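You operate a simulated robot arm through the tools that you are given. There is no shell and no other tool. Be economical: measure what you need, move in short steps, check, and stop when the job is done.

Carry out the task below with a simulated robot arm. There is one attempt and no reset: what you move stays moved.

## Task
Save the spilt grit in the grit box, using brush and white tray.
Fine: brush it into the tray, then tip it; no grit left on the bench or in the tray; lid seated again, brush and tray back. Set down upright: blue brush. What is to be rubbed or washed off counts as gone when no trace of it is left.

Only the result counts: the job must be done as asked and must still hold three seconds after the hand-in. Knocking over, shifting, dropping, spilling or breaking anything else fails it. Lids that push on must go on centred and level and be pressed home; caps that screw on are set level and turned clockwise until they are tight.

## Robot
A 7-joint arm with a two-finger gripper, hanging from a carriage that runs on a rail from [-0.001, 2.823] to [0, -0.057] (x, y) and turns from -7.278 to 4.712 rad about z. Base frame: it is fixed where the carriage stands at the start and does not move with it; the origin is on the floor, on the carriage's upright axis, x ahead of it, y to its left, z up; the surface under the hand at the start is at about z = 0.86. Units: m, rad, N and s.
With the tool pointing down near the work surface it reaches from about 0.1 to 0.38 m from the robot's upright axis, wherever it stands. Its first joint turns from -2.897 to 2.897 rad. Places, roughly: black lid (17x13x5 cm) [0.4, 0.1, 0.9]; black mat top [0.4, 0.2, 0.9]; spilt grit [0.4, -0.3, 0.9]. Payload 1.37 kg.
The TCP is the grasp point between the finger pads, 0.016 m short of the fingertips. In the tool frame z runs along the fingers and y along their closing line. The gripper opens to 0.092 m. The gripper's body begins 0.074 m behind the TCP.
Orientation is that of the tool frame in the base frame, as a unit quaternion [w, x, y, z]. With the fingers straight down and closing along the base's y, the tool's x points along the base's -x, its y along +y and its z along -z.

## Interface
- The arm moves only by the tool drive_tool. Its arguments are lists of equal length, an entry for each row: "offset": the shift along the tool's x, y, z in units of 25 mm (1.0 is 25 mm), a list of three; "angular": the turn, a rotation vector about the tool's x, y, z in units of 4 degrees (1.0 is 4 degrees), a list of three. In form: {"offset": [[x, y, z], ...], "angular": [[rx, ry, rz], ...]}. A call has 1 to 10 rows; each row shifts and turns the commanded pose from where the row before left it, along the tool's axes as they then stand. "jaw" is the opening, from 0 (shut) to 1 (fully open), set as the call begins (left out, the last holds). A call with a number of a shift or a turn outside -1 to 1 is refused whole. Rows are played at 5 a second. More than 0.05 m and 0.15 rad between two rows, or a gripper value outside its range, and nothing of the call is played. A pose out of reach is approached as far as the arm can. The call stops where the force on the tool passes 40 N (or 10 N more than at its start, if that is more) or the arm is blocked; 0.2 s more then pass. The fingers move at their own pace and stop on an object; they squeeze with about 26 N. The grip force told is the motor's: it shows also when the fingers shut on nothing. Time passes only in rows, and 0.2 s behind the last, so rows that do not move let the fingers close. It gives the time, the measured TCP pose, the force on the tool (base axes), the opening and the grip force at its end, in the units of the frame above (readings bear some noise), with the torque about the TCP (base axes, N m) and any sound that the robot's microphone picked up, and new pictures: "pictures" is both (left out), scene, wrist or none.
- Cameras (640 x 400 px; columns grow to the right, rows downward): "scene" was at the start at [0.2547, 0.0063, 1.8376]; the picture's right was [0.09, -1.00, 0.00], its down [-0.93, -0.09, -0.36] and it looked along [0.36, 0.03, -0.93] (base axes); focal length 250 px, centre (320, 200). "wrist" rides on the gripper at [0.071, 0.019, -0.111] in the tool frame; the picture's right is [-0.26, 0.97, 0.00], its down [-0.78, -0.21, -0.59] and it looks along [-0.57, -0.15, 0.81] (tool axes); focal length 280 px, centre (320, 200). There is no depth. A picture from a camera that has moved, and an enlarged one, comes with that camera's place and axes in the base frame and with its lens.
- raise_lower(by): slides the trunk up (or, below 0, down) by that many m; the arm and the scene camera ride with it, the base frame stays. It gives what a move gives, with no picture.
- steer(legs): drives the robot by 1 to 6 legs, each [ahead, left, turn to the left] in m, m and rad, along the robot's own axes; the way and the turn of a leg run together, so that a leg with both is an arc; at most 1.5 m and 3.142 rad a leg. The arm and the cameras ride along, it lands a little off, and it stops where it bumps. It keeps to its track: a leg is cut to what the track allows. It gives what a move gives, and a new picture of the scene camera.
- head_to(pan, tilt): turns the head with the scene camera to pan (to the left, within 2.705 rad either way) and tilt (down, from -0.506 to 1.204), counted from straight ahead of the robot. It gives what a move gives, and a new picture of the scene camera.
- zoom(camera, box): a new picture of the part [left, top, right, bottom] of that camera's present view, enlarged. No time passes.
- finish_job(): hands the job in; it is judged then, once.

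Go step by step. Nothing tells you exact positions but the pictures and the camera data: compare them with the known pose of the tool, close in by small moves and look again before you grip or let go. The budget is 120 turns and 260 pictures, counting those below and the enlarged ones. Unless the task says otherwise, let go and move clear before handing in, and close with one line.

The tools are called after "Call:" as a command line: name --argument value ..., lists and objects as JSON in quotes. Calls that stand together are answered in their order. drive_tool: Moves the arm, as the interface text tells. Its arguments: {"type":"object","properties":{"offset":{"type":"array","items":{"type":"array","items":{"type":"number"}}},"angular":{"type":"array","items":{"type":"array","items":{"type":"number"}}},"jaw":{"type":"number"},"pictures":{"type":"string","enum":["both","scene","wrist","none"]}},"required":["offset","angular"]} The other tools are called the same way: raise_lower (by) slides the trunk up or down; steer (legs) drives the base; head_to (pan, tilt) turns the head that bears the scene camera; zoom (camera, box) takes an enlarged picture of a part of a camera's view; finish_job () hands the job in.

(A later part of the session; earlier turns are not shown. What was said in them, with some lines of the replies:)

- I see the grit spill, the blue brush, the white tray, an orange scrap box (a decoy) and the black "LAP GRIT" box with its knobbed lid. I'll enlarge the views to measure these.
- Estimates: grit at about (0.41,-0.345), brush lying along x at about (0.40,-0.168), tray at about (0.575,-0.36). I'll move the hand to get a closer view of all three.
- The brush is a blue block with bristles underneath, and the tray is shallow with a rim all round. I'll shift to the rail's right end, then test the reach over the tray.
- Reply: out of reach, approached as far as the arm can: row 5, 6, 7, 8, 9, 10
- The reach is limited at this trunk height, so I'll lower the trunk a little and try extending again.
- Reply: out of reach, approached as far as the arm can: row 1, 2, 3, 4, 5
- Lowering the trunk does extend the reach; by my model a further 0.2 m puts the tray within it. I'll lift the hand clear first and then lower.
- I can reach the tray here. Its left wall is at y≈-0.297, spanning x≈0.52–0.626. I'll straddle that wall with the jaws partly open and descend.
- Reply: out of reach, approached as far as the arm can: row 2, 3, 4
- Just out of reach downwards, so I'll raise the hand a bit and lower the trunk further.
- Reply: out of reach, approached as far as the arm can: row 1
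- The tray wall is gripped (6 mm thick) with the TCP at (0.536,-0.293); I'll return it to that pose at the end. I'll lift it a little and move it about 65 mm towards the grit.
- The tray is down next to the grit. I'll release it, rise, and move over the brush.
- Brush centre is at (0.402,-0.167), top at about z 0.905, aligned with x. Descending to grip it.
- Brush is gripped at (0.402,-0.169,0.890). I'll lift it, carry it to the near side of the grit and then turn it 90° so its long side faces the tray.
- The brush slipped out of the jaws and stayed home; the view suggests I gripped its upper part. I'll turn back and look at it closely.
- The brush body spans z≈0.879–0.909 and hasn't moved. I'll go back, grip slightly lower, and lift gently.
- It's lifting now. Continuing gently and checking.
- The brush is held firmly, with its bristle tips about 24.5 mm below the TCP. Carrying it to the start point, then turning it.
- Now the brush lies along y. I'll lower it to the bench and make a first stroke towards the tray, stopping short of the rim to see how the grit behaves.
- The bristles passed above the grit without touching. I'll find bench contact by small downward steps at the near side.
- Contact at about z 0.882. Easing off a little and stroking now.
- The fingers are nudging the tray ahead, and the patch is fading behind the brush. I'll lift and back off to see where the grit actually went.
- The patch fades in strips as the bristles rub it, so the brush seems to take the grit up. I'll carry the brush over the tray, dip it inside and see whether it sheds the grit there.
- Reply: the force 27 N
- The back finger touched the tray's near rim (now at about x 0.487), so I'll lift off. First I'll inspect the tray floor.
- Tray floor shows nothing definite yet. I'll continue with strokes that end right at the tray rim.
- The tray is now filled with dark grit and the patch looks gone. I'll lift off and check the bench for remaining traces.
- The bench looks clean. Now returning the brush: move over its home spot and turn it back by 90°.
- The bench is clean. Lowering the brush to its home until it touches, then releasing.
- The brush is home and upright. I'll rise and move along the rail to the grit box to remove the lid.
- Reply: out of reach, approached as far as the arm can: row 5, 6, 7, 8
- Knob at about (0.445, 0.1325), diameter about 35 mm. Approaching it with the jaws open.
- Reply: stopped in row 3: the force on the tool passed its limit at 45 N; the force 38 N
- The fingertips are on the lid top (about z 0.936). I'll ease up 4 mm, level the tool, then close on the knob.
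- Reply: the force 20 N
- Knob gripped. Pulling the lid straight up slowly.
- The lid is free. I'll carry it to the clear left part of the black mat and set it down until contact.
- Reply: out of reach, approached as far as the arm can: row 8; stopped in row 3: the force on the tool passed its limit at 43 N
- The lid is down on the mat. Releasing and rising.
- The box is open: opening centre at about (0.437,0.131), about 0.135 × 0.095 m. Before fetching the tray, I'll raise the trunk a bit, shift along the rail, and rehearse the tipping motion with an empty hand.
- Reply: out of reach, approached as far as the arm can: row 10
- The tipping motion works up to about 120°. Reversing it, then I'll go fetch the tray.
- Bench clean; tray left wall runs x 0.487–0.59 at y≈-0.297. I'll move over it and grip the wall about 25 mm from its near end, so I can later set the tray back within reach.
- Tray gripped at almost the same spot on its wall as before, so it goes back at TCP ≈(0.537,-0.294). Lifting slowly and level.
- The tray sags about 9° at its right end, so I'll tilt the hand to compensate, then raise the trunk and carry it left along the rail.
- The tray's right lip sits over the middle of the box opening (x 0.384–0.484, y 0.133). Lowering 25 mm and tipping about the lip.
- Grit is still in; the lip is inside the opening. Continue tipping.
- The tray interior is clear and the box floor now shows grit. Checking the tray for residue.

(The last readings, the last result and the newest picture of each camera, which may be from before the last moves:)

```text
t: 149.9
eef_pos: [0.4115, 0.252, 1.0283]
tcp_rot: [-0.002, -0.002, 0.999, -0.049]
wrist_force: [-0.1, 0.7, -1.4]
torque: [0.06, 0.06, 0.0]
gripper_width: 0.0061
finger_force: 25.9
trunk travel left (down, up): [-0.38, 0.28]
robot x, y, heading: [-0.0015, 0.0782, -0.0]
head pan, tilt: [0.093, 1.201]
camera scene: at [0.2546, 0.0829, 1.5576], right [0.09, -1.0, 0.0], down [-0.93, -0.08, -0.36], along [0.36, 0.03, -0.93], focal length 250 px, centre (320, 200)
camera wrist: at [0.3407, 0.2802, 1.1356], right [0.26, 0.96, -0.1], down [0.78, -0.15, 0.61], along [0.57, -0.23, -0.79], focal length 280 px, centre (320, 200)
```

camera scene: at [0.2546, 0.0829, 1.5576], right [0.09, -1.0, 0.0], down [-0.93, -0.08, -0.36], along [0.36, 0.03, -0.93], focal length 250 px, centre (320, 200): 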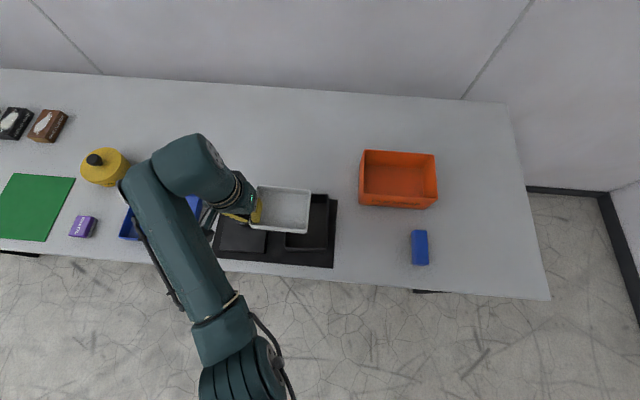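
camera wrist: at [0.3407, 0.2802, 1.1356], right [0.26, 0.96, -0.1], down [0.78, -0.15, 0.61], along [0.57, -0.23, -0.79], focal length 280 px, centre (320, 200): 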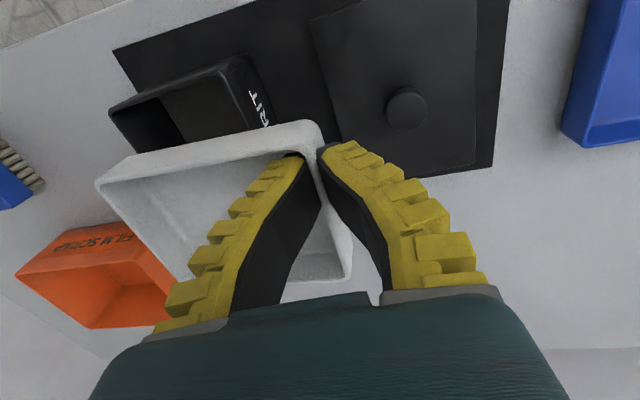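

The tray is clean. Carrying it back along the reverse path.

Call:
drive_tool --offset '[[-0.6, -0.8, 0], [-0.8, -1, 0], [-0.8, -1, 0], [-0.8, -1, 0], [-0.6, -1, 0], [-0.5, -1, 0.2], [0, -1, 0.2], [0, -1, 0.2], [0, -1, 0.2], [0, -1, 0.2]]' --angular '[[0, 0, 0], [0, 0, 0], [0, 0, 0], [0, 0, 0], [0, 0, 0], [0, 0, 0], [0, 0, 0], [0, 0, 0], [0, 0, 0], [0, 0, 0]]' --pictures "none"

Call:
drive_tool --offset '[[0, -1, 0], [0, -1, 0], [0, -1, 0], [0, -1, 0], [0, -1, 0], [0, -1, 0], [-0.4, -1, 0], [-0.4, 0, 0], [0, 0, 0]]' --angular '[[0, 0, 0], [0, 0, 0], [0, 0, 0], [0, 0, 0], [0, 0, 0], [0, 0, 0], [0, 0, 0], [0, 0, 0], [0, 0, 0]]' --pictures "none"

Call:
steer --legs '[[0, -0.134, 0]]'

```text
t: 152.1
eef_pos: [0.5154, 0.0036, 1.0262]
tcp_rot: [0.0, -0.002, 0.999, -0.05]
wrist_force: [-0.3, -0.2, -0.5]
torque: [0.01, 0.02, 0.0]
gripper_width: 0.0061
finger_force: 26.2
trunk travel left (down, up): [-0.38, 0.28]
robot x, y, heading: [0.0014, 0.08, -0.002]
head pan, tilt: [0.093, 1.201]
```

```text
t: 154.1
eef_pos: [0.535, -0.1693, 1.0443]
tcp_rot: [-0.001, -0.001, 0.999, -0.048]
wrist_force: [0.2, 0.6, -0.5]
torque: [0.08, 0.01, 0.03]
gripper_width: 0.0061
finger_force: 25.9
trunk travel left (down, up): [-0.38, 0.28]
robot x, y, heading: [0.0001, 0.0771, -0.001]
head pan, tilt: [0.093, 1.201]
```

```text
t: 155.4
eef_pos: [0.5351, -0.2988, 1.0432]
tcp_rot: [-0.001, -0.002, 0.999, -0.048]
wrist_force: [0.2, 0.0, -0.5]
torque: [0.01, 0.01, 0.01]
gripper_width: 0.006
finger_force: 25.6
trunk travel left (down, up): [-0.38, 0.28]
robot x, y, heading: [-0.0017, -0.053, -0.002]
head pan, tilt: [0.093, 1.201]
camera scene: at [0.2547, -0.0481, 1.5576], right [0.09, -1.0, 0.0], down [-0.93, -0.08, -0.36], along [0.36, 0.03, -0.93], focal length 250 px, centre (320, 200)
```

scene: 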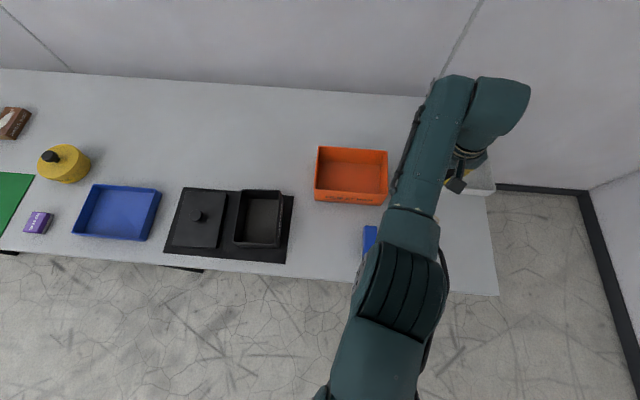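

Call:
raise_lower --by -0.125

Call:
drive_tool --offset '[[-0.08, 0.2, 0.2], [0, 0, 0.3], [0, 0, 0.3], [0, 0, 0]]' --angular '[[0, 0, 0], [0, 0, 0], [0, 0, 0], [0, 0, 0]]' --pictures "wrist"

```text
t: 156.9
eef_pos: [0.5351, -0.2989, 0.9189]
tcp_rot: [-0.001, -0.002, 0.999, -0.048]
wrist_force: [0.2, 0.4, -0.5]
torque: [0.02, 0.01, 0.0]
gripper_width: 0.0058
finger_force: 26.2
trunk travel left (down, up): [-0.255, 0.405]
robot x, y, heading: [0.0027, -0.0525, -0.0]
head pan, tilt: [0.093, 1.201]
```

```text
t: 157.9
eef_pos: [0.5376, -0.2962, 0.8975]
tcp_rot: [0.0, -0.001, 0.999, -0.049]
wrist_force: [0.2, -0.4, -0.7]
torque: [-0.01, 0.0, -0.01]
gripper_width: 0.006
finger_force: 26.2
trunk travel left (down, up): [-0.255, 0.405]
robot x, y, heading: [-0.0028, -0.0545, -0.004]
head pan, tilt: [0.093, 1.201]
camera wrist: at [0.4665, -0.268, 1.0064], right [0.26, 0.96, -0.09], down [0.78, -0.15, 0.61], along [0.57, -0.23, -0.79], focal length 280 px, centre (320, 200)
```

wrist: 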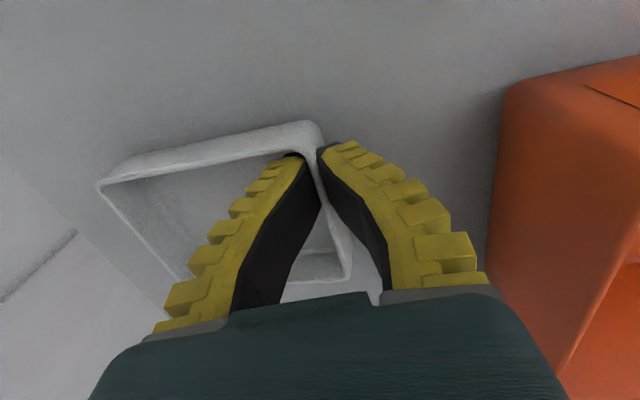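

Call:
drive_tool --offset '[[0, 0.1, 0.12], [0, 0, 0.12], [0, 0, 0.08], [0, 0, 0]]' --angular '[[-0.3, 0, 0], [-0.5, 0, 0], [-0.6, 0, 0], [0, 0, 0]]' --pictures "wrist"

```text
t: 158.9
eef_pos: [0.5377, -0.2953, 0.8912]
tcp_rot: [0.0, -0.001, 1.0, 0.0]
wrist_force: [0.6, -0.6, 3.2]
torque: [0.03, -0.26, 0.02]
gripper_width: 0.0058
finger_force: 26.2
trunk travel left (down, up): [-0.255, 0.405]
robot x, y, heading: [-0.0004, -0.0524, -0.0]
head pan, tilt: [0.093, 1.201]
camera wrist: at [0.4671, -0.2774, 1.0015], right [0.26, 0.97, 0.0], down [0.78, -0.21, 0.59], along [0.57, -0.15, -0.81], focal length 280 px, centre (320, 200)
```

wrist: 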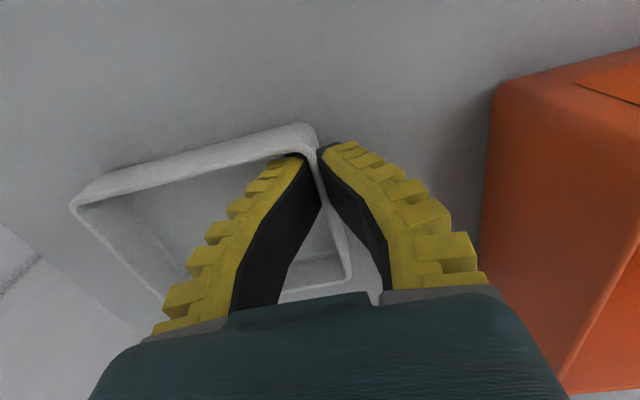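

The tray is seated on the bench at its original place. Releasing and rising, then checking.

Call:
drive_tool --offset '[[0, 0, 0], [0, 0, 0], [0, 0, -0.6], [0, 0, -1], [0, 0, -1], [0, 0, -1], [0, 0, -1], [0, 0, -1], [0, 0, -1], [0, 0, 0]]' --angular '[[0, 0, 0], [0, 0, 0], [0, 0, 0], [0, 0, 0], [0, 0, 0], [0, 0, 0], [0, 0, 0], [0, 0, 0], [0, 0, 0], [0, 0, 0]]' --jaw 0.4 --pictures "wrist"

Call:
zoom --camera "wrist" --box '[130, 0, 390, 220]'

```text
t: 161.1
eef_pos: [0.5369, -0.2944, 1.0555]
tcp_rot: [-0.001, -0.002, 1.0, 0.0]
wrist_force: [0.3, 0.5, -0.5]
torque: [0.03, 0.01, 0.0]
gripper_width: 0.0401
finger_force: 3.0
trunk travel left (down, up): [-0.255, 0.405]
robot x, y, heading: [-0.0, -0.0488, -0.002]
head pan, tilt: [0.093, 1.201]
camera wrist: at [0.4666, -0.2767, 1.1661], right [0.26, 0.97, 0.0], down [0.78, -0.21, 0.59], along [0.57, -0.15, -0.81], focal length 280 px, centre (320, 200)
```

wrist: 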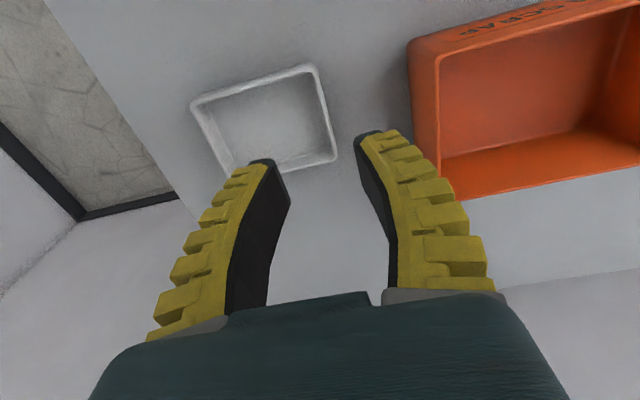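

```text
1.82 times, centred on (260, 110) of wrist
camera zoom: at [0.4666, -0.2767, 1.1661], right [0.26, 0.97, 0.0], down [0.78, -0.21, 0.59], along [0.57, -0.15, -0.81], focal length 510 px, centre (429, 364)
```

zoom: 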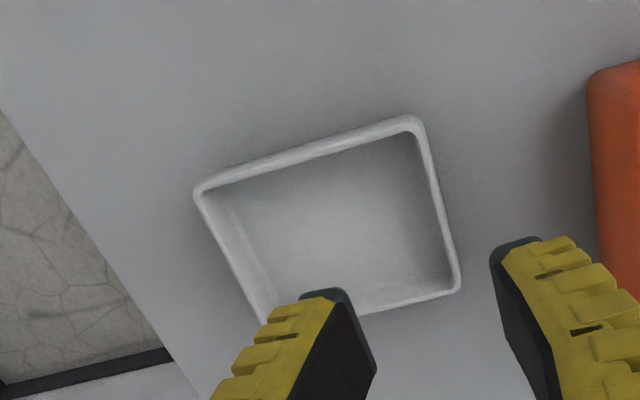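

Tray is clean and back. Now for the lid: raise the trunk a little, shift along the rail, and go to the knob.

Call:
raise_lower --by 0.205

Call:
steer --legs '[[0, 0.2, 0]]'

Call:
drive_tool --offset '[[0, 1, 0.3], [0, 1, 0.5], [0, 1, 0.5], [0, 1, 0.5], [0, 1, 0.5], [0.3, 1, 0.6], [0.4, 1, 0.7], [0.4, 1, 0.7], [0.5, 1, 0.7], [0.5, 1, 0.7]]' --angular '[[0, 0, 0], [0, 0, 0], [0, 0, 0], [0, 0, 0], [0, 0, 0], [0, 0, 0], [0, 0, 0], [0, 0, 0], [0, 0, 0], [0, 0, 0]]' --jaw 0.7 --pictures "none"

Call:
drive_tool --offset '[[0.4, 1, 0.8], [0.4, 1, 0.8], [0.5, 1, 0.8], [0.5, 1, 0.8], [0, 1, 0.8], [0, 1, 0.6], [0, 0, 0]]' --angular '[[0, 0, 0], [0, 0, 0], [0, 0, 0], [0, 0, 0], [0, 0, 0], [0, 0, 0], [0, 0, 0]]' --pictures "both"

```text
t: 163.3
eef_pos: [0.5372, -0.2949, 1.2607]
tcp_rot: [-0.001, -0.002, 1.0, 0.0]
wrist_force: [-0.6, -0.5, 0.7]
torque: [0.0, -0.02, -0.01]
gripper_width: 0.0401
finger_force: 2.5
trunk travel left (down, up): [-0.46, 0.2]
robot x, y, heading: [0.002, -0.0507, -0.005]
head pan, tilt: [0.093, 1.201]
```

```text
t: 164.9
eef_pos: [0.5369, -0.0935, 1.2615]
tcp_rot: [-0.001, -0.002, 1.0, 0.0]
wrist_force: [0.6, 0.0, 0.3]
torque: [0.0, 0.01, 0.04]
gripper_width: 0.0403
finger_force: 1.7
trunk travel left (down, up): [-0.46, 0.2]
robot x, y, heading: [0.0006, 0.148, -0.007]
head pan, tilt: [0.093, 1.201]
camera scene: at [0.2546, 0.1535, 1.6376], right [0.09, -1.0, 0.0], down [-0.93, -0.08, -0.36], along [0.36, 0.03, -0.93], focal length 250 px, centre (320, 200)
```

scene: 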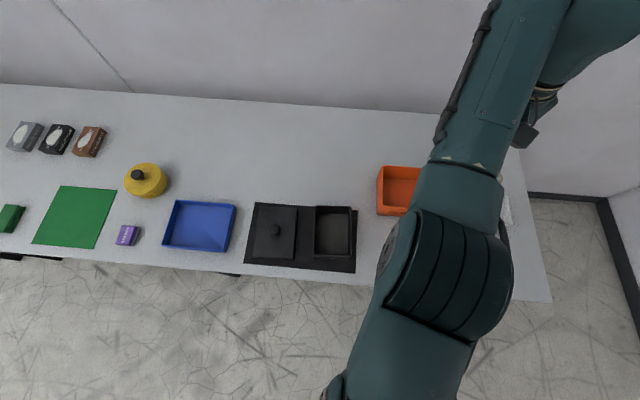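

```text
t: 167.1
eef_pos: [0.4837, 0.1562, 1.1182]
tcp_rot: [0.0, -0.002, 1.0, 0.0]
wrist_force: [0.1, 0.6, 0.4]
torque: [0.02, 0.02, 0.02]
gripper_width: 0.0664
finger_force: 2.1
trunk travel left (down, up): [-0.46, 0.2]
robot x, y, heading: [0.0002, 0.1513, -0.002]
head pan, tilt: [0.093, 1.201]
```

```text
t: 168.7
eef_pos: [0.4363, 0.3071, 1.0013]
tcp_rot: [0.0, -0.001, 1.0, 0.0]
wrist_force: [0.1, -0.7, -0.5]
torque: [0.02, -0.02, -0.02]
gripper_width: 0.0666
finger_force: 1.6
trunk travel left (down, up): [-0.46, 0.2]
robot x, y, heading: [-0.0032, 0.1481, -0.001]
head pan, tilt: [0.093, 1.201]
camera scene: at [0.2546, 0.1536, 1.6376], right [0.09, -1.0, 0.0], down [-0.93, -0.08, -0.36], along [0.36, 0.03, -0.93], focal length 250 px, centre (320, 200)
camera wrist: at [0.366, 0.3249, 1.1129], right [0.26, 0.97, 0.0], down [0.78, -0.21, 0.59], along [0.57, -0.15, -0.81], focal length 280 px, centre (320, 200)
```

scene: 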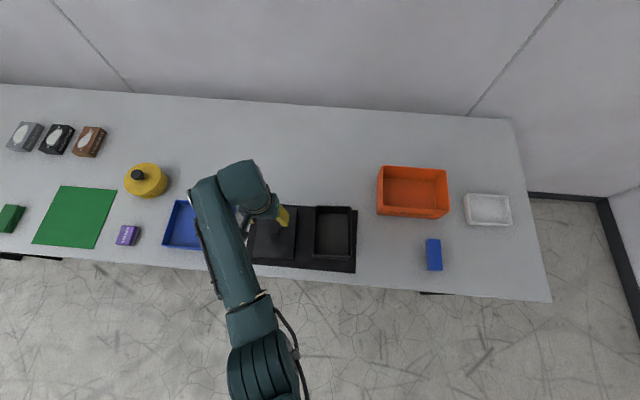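
wrist: 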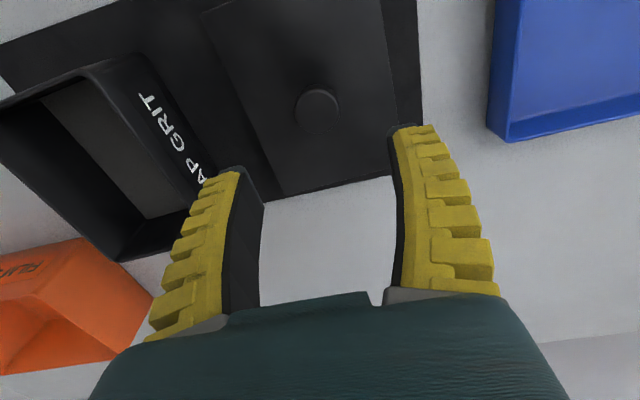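

Call:
drive_tool --offset '[[-0.1, -0.03, 1], [0, 0, 1], [0, 0, 1], [0, 0, 0.9], [0, 0, 0.2], [0, 0, 0]]' --angular '[[0, 0, 0], [0, 0, 0], [0, 0, 0], [0, 0, 0], [0, 0, 0], [0, 0, 0]]' --pictures "none"

Call:
drive_tool --offset '[[0, 0, 0], [0, 0, 0], [0, 0, 0], [0, 0, 0]]' --angular '[[0, 0, 0], [0, 0, 0], [0, 0, 0], [0, 0, 0]]' --jaw 0 --pictures "wrist"

```text
t: 170.1
eef_pos: [0.4397, 0.3054, 0.9004]
tcp_rot: [-0.002, -0.002, 1.0, 0.001]
wrist_force: [0.2, 1.9, 0.5]
torque: [-0.01, 0.03, 0.0]
gripper_width: 0.0668
finger_force: 1.5
trunk travel left (down, up): [-0.46, 0.2]
robot x, y, heading: [-0.0021, 0.1455, -0.003]
head pan, tilt: [0.093, 1.201]
```

```text
t: 171.1
eef_pos: [0.4405, 0.3048, 0.9011]
tcp_rot: [-0.001, -0.002, 1.0, -0.001]
wrist_force: [0.2, -0.3, 2.6]
torque: [-0.01, 0.03, 0.09]
gripper_width: 0.0274
finger_force: 26.0
trunk travel left (down, up): [-0.46, 0.2]
robot x, y, heading: [-0.001, 0.148, -0.004]
head pan, tilt: [0.093, 1.201]
camera wrist: at [0.3696, 0.324, 1.0111], right [0.26, 0.97, 0.0], down [0.78, -0.21, 0.59], along [0.57, -0.15, -0.81], focal length 280 px, centre (320, 200)
```

wrist: 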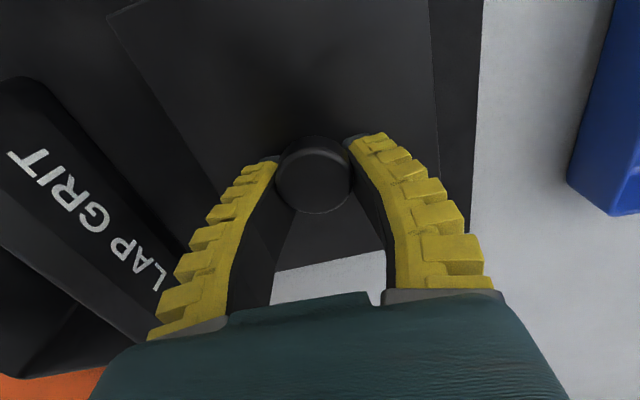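

The knob is re-gripped about 4.6 mm higher than before, so seated TCP should be about (0.447,0.131,0.960). Lifting gently and carrying the lid over the box.

Call:
drive_tool --offset '[[0, 0, -0.1], [0, 0, -0.2], [0, 0, -0.4], [0, 0, -0.6], [0, 0, -0.8], [0, 0, -0.8], [0, 0, -0.8], [0, 0, -0.8], [0, 0, 0]]' --angular '[[0, 0, 0], [0, 0, 0], [0, 0, 0], [0, 0, 0], [0, 0, 0], [0, 0, 0], [0, 0, 0], [0, 0, 0], [0, 0, 0]]' --pictures "wrist"

Call:
drive_tool --offset '[[0, -0.5, 0], [0, -0.8, 0], [0, -0.8, 0], [0, -0.8, 0], [0, -0.8, 0], [0, -0.8, 0], [-0.1, -0.8, 0], [-0.15, -0.8, 0], [0, -0.8, 0], [0, 0, 0]]' --angular '[[0, 0, 0], [0, 0, 0], [0, 0, 0], [0, 0, 0], [0, 0, 0], [0, 0, 0], [0, 0, 0], [0, 0, 0], [0, 0, 0], [0, 0, 0]]' --pictures "both"

```text
t: 173.1
eef_pos: [0.4407, 0.3058, 1.0129]
tcp_rot: [0.0, -0.002, 1.0, 0.0]
wrist_force: [1.0, 0.4, -0.8]
torque: [0.02, -0.01, -0.01]
gripper_width: 0.0265
finger_force: 25.8
trunk travel left (down, up): [-0.46, 0.2]
robot x, y, heading: [0.0027, 0.1474, -0.005]
head pan, tilt: [0.093, 1.201]
camera wrist: at [0.3697, 0.3237, 1.1236], right [0.26, 0.97, 0.0], down [0.78, -0.21, 0.59], along [0.57, -0.15, -0.81], focal length 280 px, centre (320, 200)
```

wrist: 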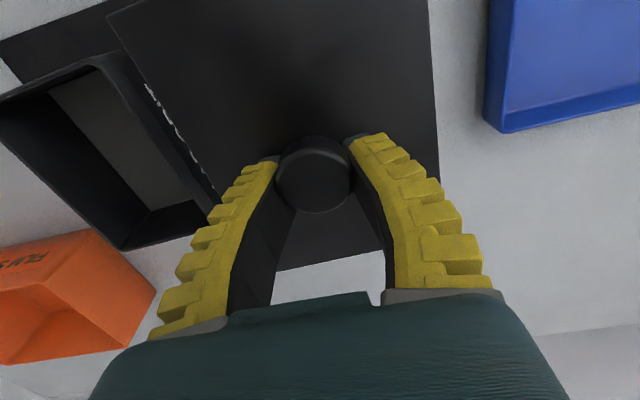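

```text
t: 175.3
eef_pos: [0.4475, 0.1338, 1.0123]
tcp_rot: [-0.001, -0.002, 1.0, 0.0]
wrist_force: [0.6, 0.1, 0.2]
torque: [-0.02, 0.01, 0.02]
gripper_width: 0.027
finger_force: 25.6
trunk travel left (down, up): [-0.46, 0.2]
robot x, y, heading: [-0.001, 0.1503, -0.005]
head pan, tilt: [0.093, 1.201]
camera scene: at [0.2546, 0.1535, 1.6376], right [0.09, -1.0, 0.0], down [-0.93, -0.08, -0.36], along [0.36, 0.03, -0.93], focal length 250 px, centre (320, 200)
camera wrist: at [0.3764, 0.1514, 1.1233], right [0.26, 0.97, 0.0], down [0.78, -0.21, 0.59], along [0.57, -0.15, -0.81], focal length 280 px, centre (320, 200)
```

scene: 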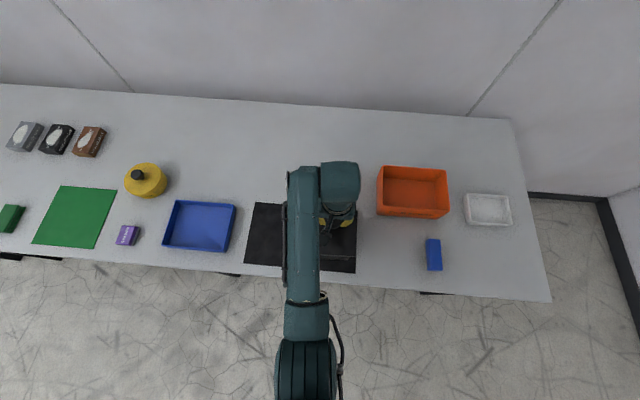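
wrist: 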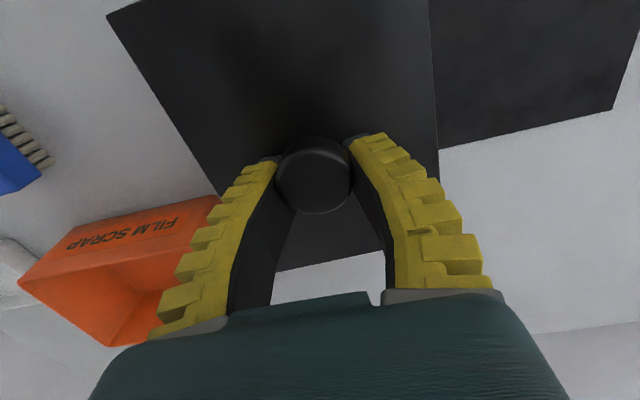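

Call:
drive_tool --offset '[[0, -0.1, 0.3], [0, 0, 0.4], [0, 0, 0.4], [0, 0, 0.3], [0, 0, 0]]' --angular '[[0, 0, 0], [0, 0, 0], [0, 0, 0], [0, 0, 0], [0, 0, 0]]' --pictures "wrist"

Call:
zoom --camera "scene" --box '[240, 180, 380, 290]'

```text
t: 176.5
eef_pos: [0.448, 0.1311, 0.9777]
tcp_rot: [-0.001, -0.002, 1.0, 0.0]
wrist_force: [-0.1, 0.8, -0.1]
torque: [-0.01, 0.02, 0.0]
gripper_width: 0.027
finger_force: 25.9
trunk travel left (down, up): [-0.46, 0.2]
robot x, y, heading: [-0.0019, 0.1474, -0.005]
head pan, tilt: [0.093, 1.201]
camera wrist: at [0.3765, 0.1487, 1.0886], right [0.26, 0.97, 0.0], down [0.78, -0.21, 0.59], along [0.57, -0.15, -0.81], focal length 280 px, centre (320, 200)
```

wrist: 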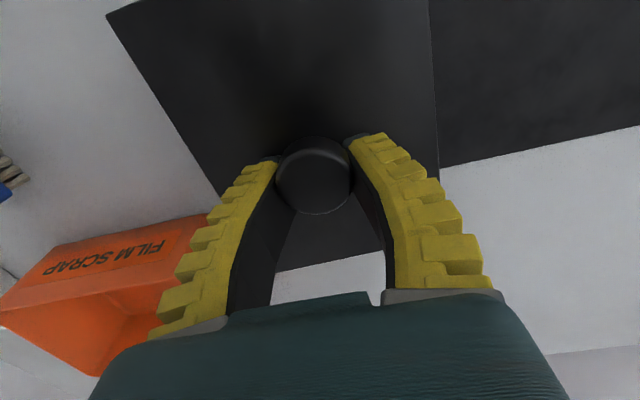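

```text
3.64 times, centred on (310, 235) of scene
camera zoom: at [0.2546, 0.1535, 1.6376], right [0.09, -1.0, 0.0], down [-0.93, -0.08, -0.36], along [0.36, 0.03, -0.93], focal length 909 px, centre (356, 73)
```

zoom: 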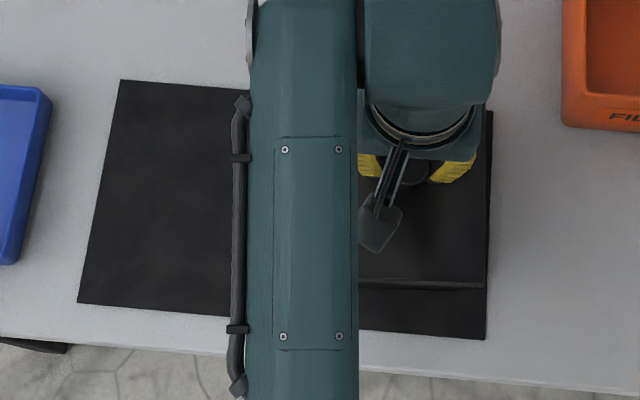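

Aligned with the original pose. Lowering gradually onto the box.

Call:
drive_tool --offset '[[0.04, 0, 0.2], [0, 0, 0.15], [0, 0, 0.15], [0, 0, 0.1], [0, 0, 0]]' --angular '[[0, 0, 0], [0, 0, 0], [0, 0, 0], [0, 0, 0], [0, 0, 0]]' --pictures "none"

```text
t: 177.7
eef_pos: [0.4457, 0.132, 0.9639]
tcp_rot: [0.0, -0.002, 1.0, 0.0]
wrist_force: [2.1, 0.8, 0.0]
torque: [0.03, -0.16, 0.13]
gripper_width: 0.028
finger_force: 26.2
trunk travel left (down, up): [-0.46, 0.2]
robot x, y, heading: [-0.0007, 0.1457, -0.005]
head pan, tilt: [0.093, 1.201]
```

Call:
drive_tool --offset '[[0, 0, 0.1], [0, 0, 0.1], [0, 0, 0.1], [0, 0, 0]]' --angular '[[0, 0, 0], [0, 0, 0], [0, 0, 0], [0, 0, 0]]' --pictures "wrist"

```text
t: 178.7
eef_pos: [0.4475, 0.1296, 0.9559]
tcp_rot: [-0.001, -0.003, 1.0, 0.0]
wrist_force: [0.9, 1.2, 0.5]
torque: [-0.07, 0.02, 0.06]
gripper_width: 0.0283
finger_force: 25.9
trunk travel left (down, up): [-0.46, 0.2]
robot x, y, heading: [-0.0047, 0.1493, -0.009]
head pan, tilt: [0.093, 1.201]
camera wrist: at [0.376, 0.1491, 1.0659], right [0.26, 0.97, 0.0], down [0.78, -0.21, 0.59], along [0.57, -0.15, -0.81], focal length 280 px, centre (320, 200)
```

wrist: 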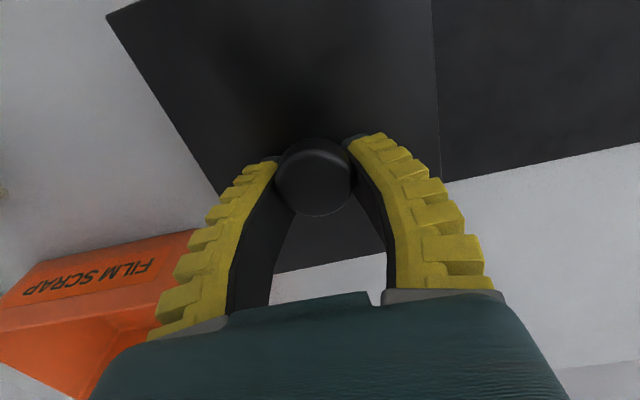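

Call:
drive_tool --offset '[[0, 0, 0.1], [0, 0, 0.1], [0, 0, 0.1], [0, 0, 0]]' --angular '[[0, 0, 0], [0, 0, 0], [0, 0, 0], [0, 0, 0]]' --pictures "none"

```text
t: 179.7
eef_pos: [0.4476, 0.1314, 0.951]
tcp_rot: [0.001, -0.002, 1.0, 0.0]
wrist_force: [-10.6, 2.6, 31.5]
torque: [-0.09, -0.01, 0.17]
gripper_width: 0.0313
finger_force: 26.3
trunk travel left (down, up): [-0.46, 0.2]
robot x, y, heading: [-0.004, 0.147, -0.002]
head pan, tilt: [0.093, 1.201]
```

Firm resistance at 31 N. I'll ease off, release, rise and inspect how the lid sits.

Call:
drive_tool --offset '[[0, 0, -0.15], [0, 0, 0], [0, 0, 0], [0, 0, -0.6], [0, 0, -1], [0, 0, -1], [0, 0, -1], [0, 0, 0]]' --angular '[[0, 0, 0], [0, 0, 0], [0, 0, 0], [0, 0, 0], [0, 0, 0], [0, 0, 0], [0, 0, 0], [0, 0, 0]]' --jaw 0.7 --pictures "wrist"

Call:
zoom --camera "wrist" --box '[150, 0, 450, 230]'

```text
t: 181.5
eef_pos: [0.4466, 0.1316, 1.042]
tcp_rot: [-0.001, -0.001, 1.0, 0.001]
wrist_force: [0.1, -0.4, -0.6]
torque: [0.0, 0.02, 0.0]
gripper_width: 0.0666
finger_force: 1.6
trunk travel left (down, up): [-0.46, 0.2]
robot x, y, heading: [0.0028, 0.1475, -0.007]
head pan, tilt: [0.093, 1.201]
camera wrist: at [0.3759, 0.1492, 1.1524], right [0.26, 0.97, 0.0], down [0.78, -0.21, 0.59], along [0.57, -0.15, -0.81], focal length 280 px, centre (320, 200)
```

wrist: 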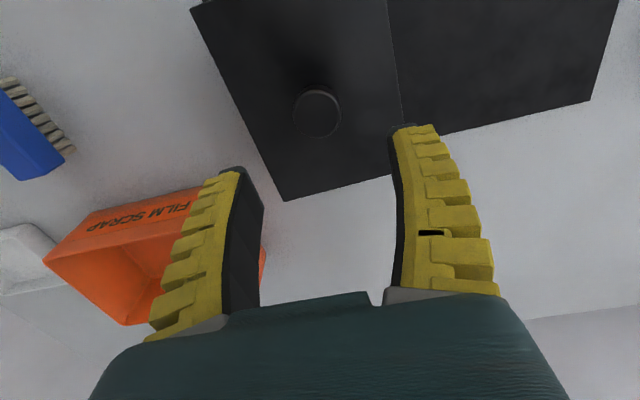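

```text
1.74 times, centred on (300, 115) of wrist
camera zoom: at [0.3759, 0.1492, 1.1524], right [0.26, 0.97, 0.0], down [0.78, -0.21, 0.59], along [0.57, -0.15, -0.81], focal length 488 px, centre (355, 348)
```

zoom: 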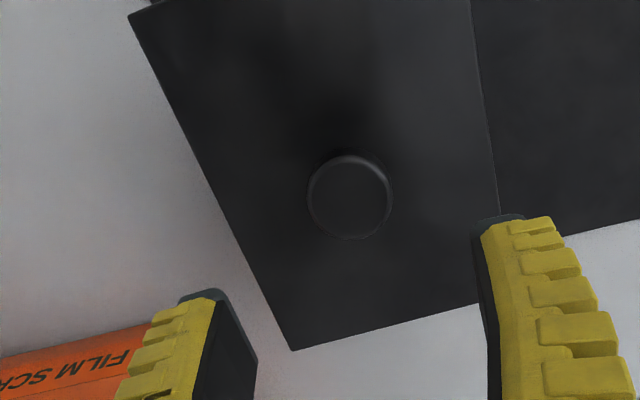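

Lid looks centred and level. To be sure it's home, I'll press on the knob top with closed fingers.

Call:
drive_tool --offset '[[0, 0, 0.5], [0, 0, 0.5], [0, 0, 0.5], [0, 0, 0.4], [0, 0, 0.4], [0, 0, 0.2], [0, 0, 0.2], [0, 0, 0.15], [0, 0, 0.15], [0, 0, 0.1]]' --angular '[[0, 0, 0], [0, 0, 0], [0, 0, 0], [0, 0, 0], [0, 0, 0], [0, 0, 0], [0, 0, 0], [0, 0, 0], [0, 0, 0], [0, 0, 0]]' --jaw 0 --pictures "none"

```text
t: 183.4
eef_pos: [0.4514, 0.1293, 0.9789]
tcp_rot: [0.007, -0.001, 1.0, -0.001]
wrist_force: [-5.6, 0.3, 21.4]
torque: [0.03, 0.21, 0.01]
gripper_width: 0.0057
finger_force: 26.2
trunk travel left (down, up): [-0.46, 0.2]
robot x, y, heading: [-0.0009, 0.1463, -0.006]
head pan, tilt: [0.093, 1.201]
stopped in row 9: the force on the tool passed its limit at 43 N (the readings are from after the stop); the commanded pose is now the measured one
```

Pressed to 43 N with no give, at the same lid height as originally. Rising clear and taking a final look.

Call:
drive_tool --offset '[[0, 0, -0.5], [0, 0, -1], [0, 0, -1], [0, 1, -1], [0, 1, -0.5], [0, 1, 0], [0, 1, 0], [0, 1, 0], [0, 1, 0], [0, 0, 0]]' --angular '[[0, 0, 0], [0, 0, 0], [0, 0, 0], [0, 0, 0], [0, 0, 0], [0, 0, 0], [0, 0, 0], [0, 0, 0], [0, 0, 0], [0, 0, 0]]' --jaw 0.3 --pictures "both"

Call:
zoom --camera "scene" --box '[280, 160, 400, 280]'

Call:
zoom --camera "scene" --box '[370, 150, 560, 300]'

```text
t: 185.6
eef_pos: [0.4489, 0.2816, 1.0748]
tcp_rot: [0.003, -0.001, 1.0, -0.001]
wrist_force: [0.3, -0.5, -0.1]
torque: [0.0, -0.04, 0.0]
gripper_width: 0.0313
finger_force: 3.1
trunk travel left (down, up): [-0.46, 0.2]
robot x, y, heading: [-0.002, 0.1513, -0.005]
head pan, tilt: [0.093, 1.201]
camera scene: at [0.2546, 0.1536, 1.6376], right [0.09, -1.0, 0.0], down [-0.93, -0.08, -0.36], along [0.36, 0.03, -0.93], focal length 250 px, centre (320, 200)
camera wrist: at [0.3767, 0.2997, 1.1849], right [0.26, 0.97, 0.0], down [0.78, -0.21, 0.6], along [0.58, -0.15, -0.8], focal length 280 px, centre (320, 200)
```

scene: 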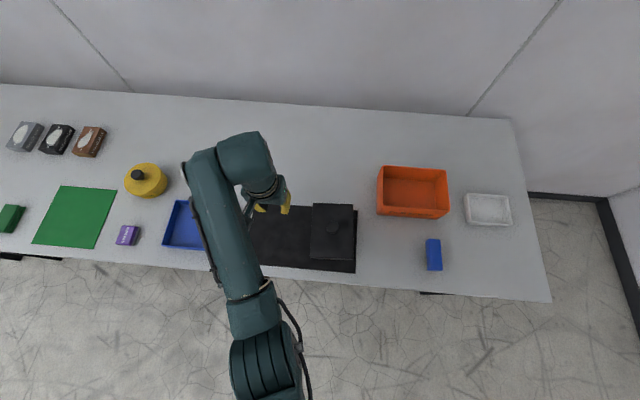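
wrist: 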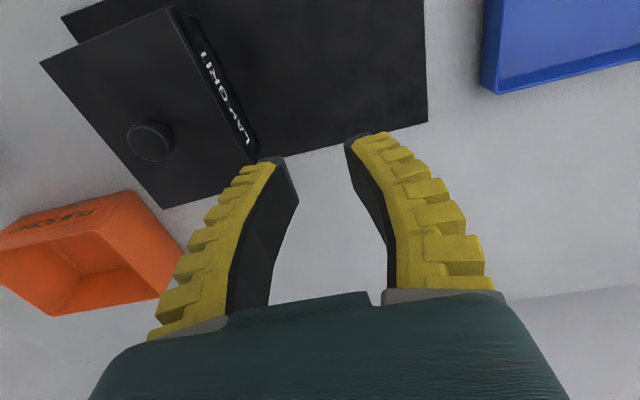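

```text
3.33 times, centred on (340, 220) of scene
camera zoom: at [0.2546, 0.1536, 1.6376], right [0.09, -1.0, 0.0], down [-0.93, -0.08, -0.36], along [0.36, 0.03, -0.93], focal length 833 px, centre (253, 133)
```

zoom: 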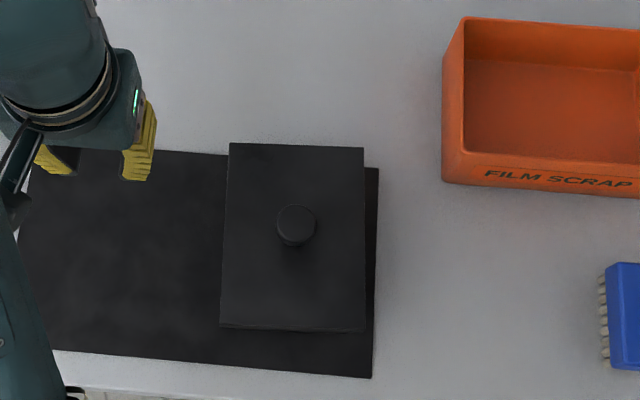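

```text
2.67 times, centred on (465, 225) of scene
camera zoom: at [0.2546, 0.1536, 1.6376], right [0.09, -1.0, 0.0], down [-0.93, -0.08, -0.36], along [0.36, 0.03, -0.93], focal length 666 px, centre (-67, 133)
```

zoom: 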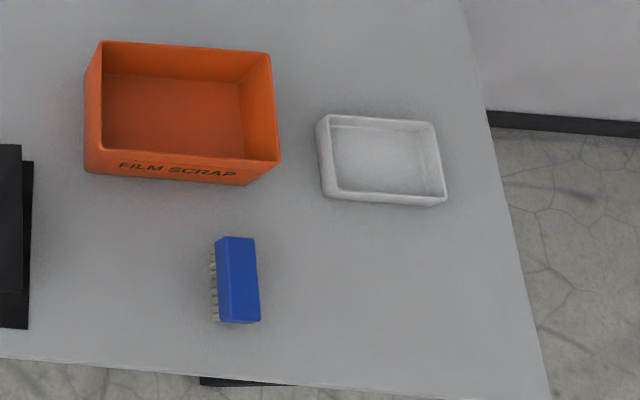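

Call:
zoom --camera "wrist" --box '[30, 0, 290, 220]'

```text
1.82 times, centred on (160, 110) of wrist
camera zoom: at [0.3767, 0.2997, 1.1849], right [0.26, 0.97, 0.0], down [0.78, -0.21, 0.6], along [0.58, -0.15, -0.8], focal length 510 px, centre (611, 364)
```

zoom: 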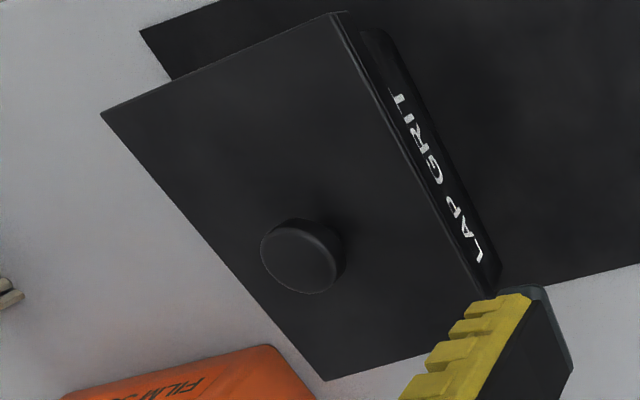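

The lid is seated level on the grit box. The bench and tray are clean, the brush stands upright at its place and the tray is back. Handing in.

Call:
finish_job

```text
The job is handed in.
```

The spilt grit is in the grit box and the lid is pressed home. The bench and tray look clean, the blue brush stands upright in its place, and the white tray is back.
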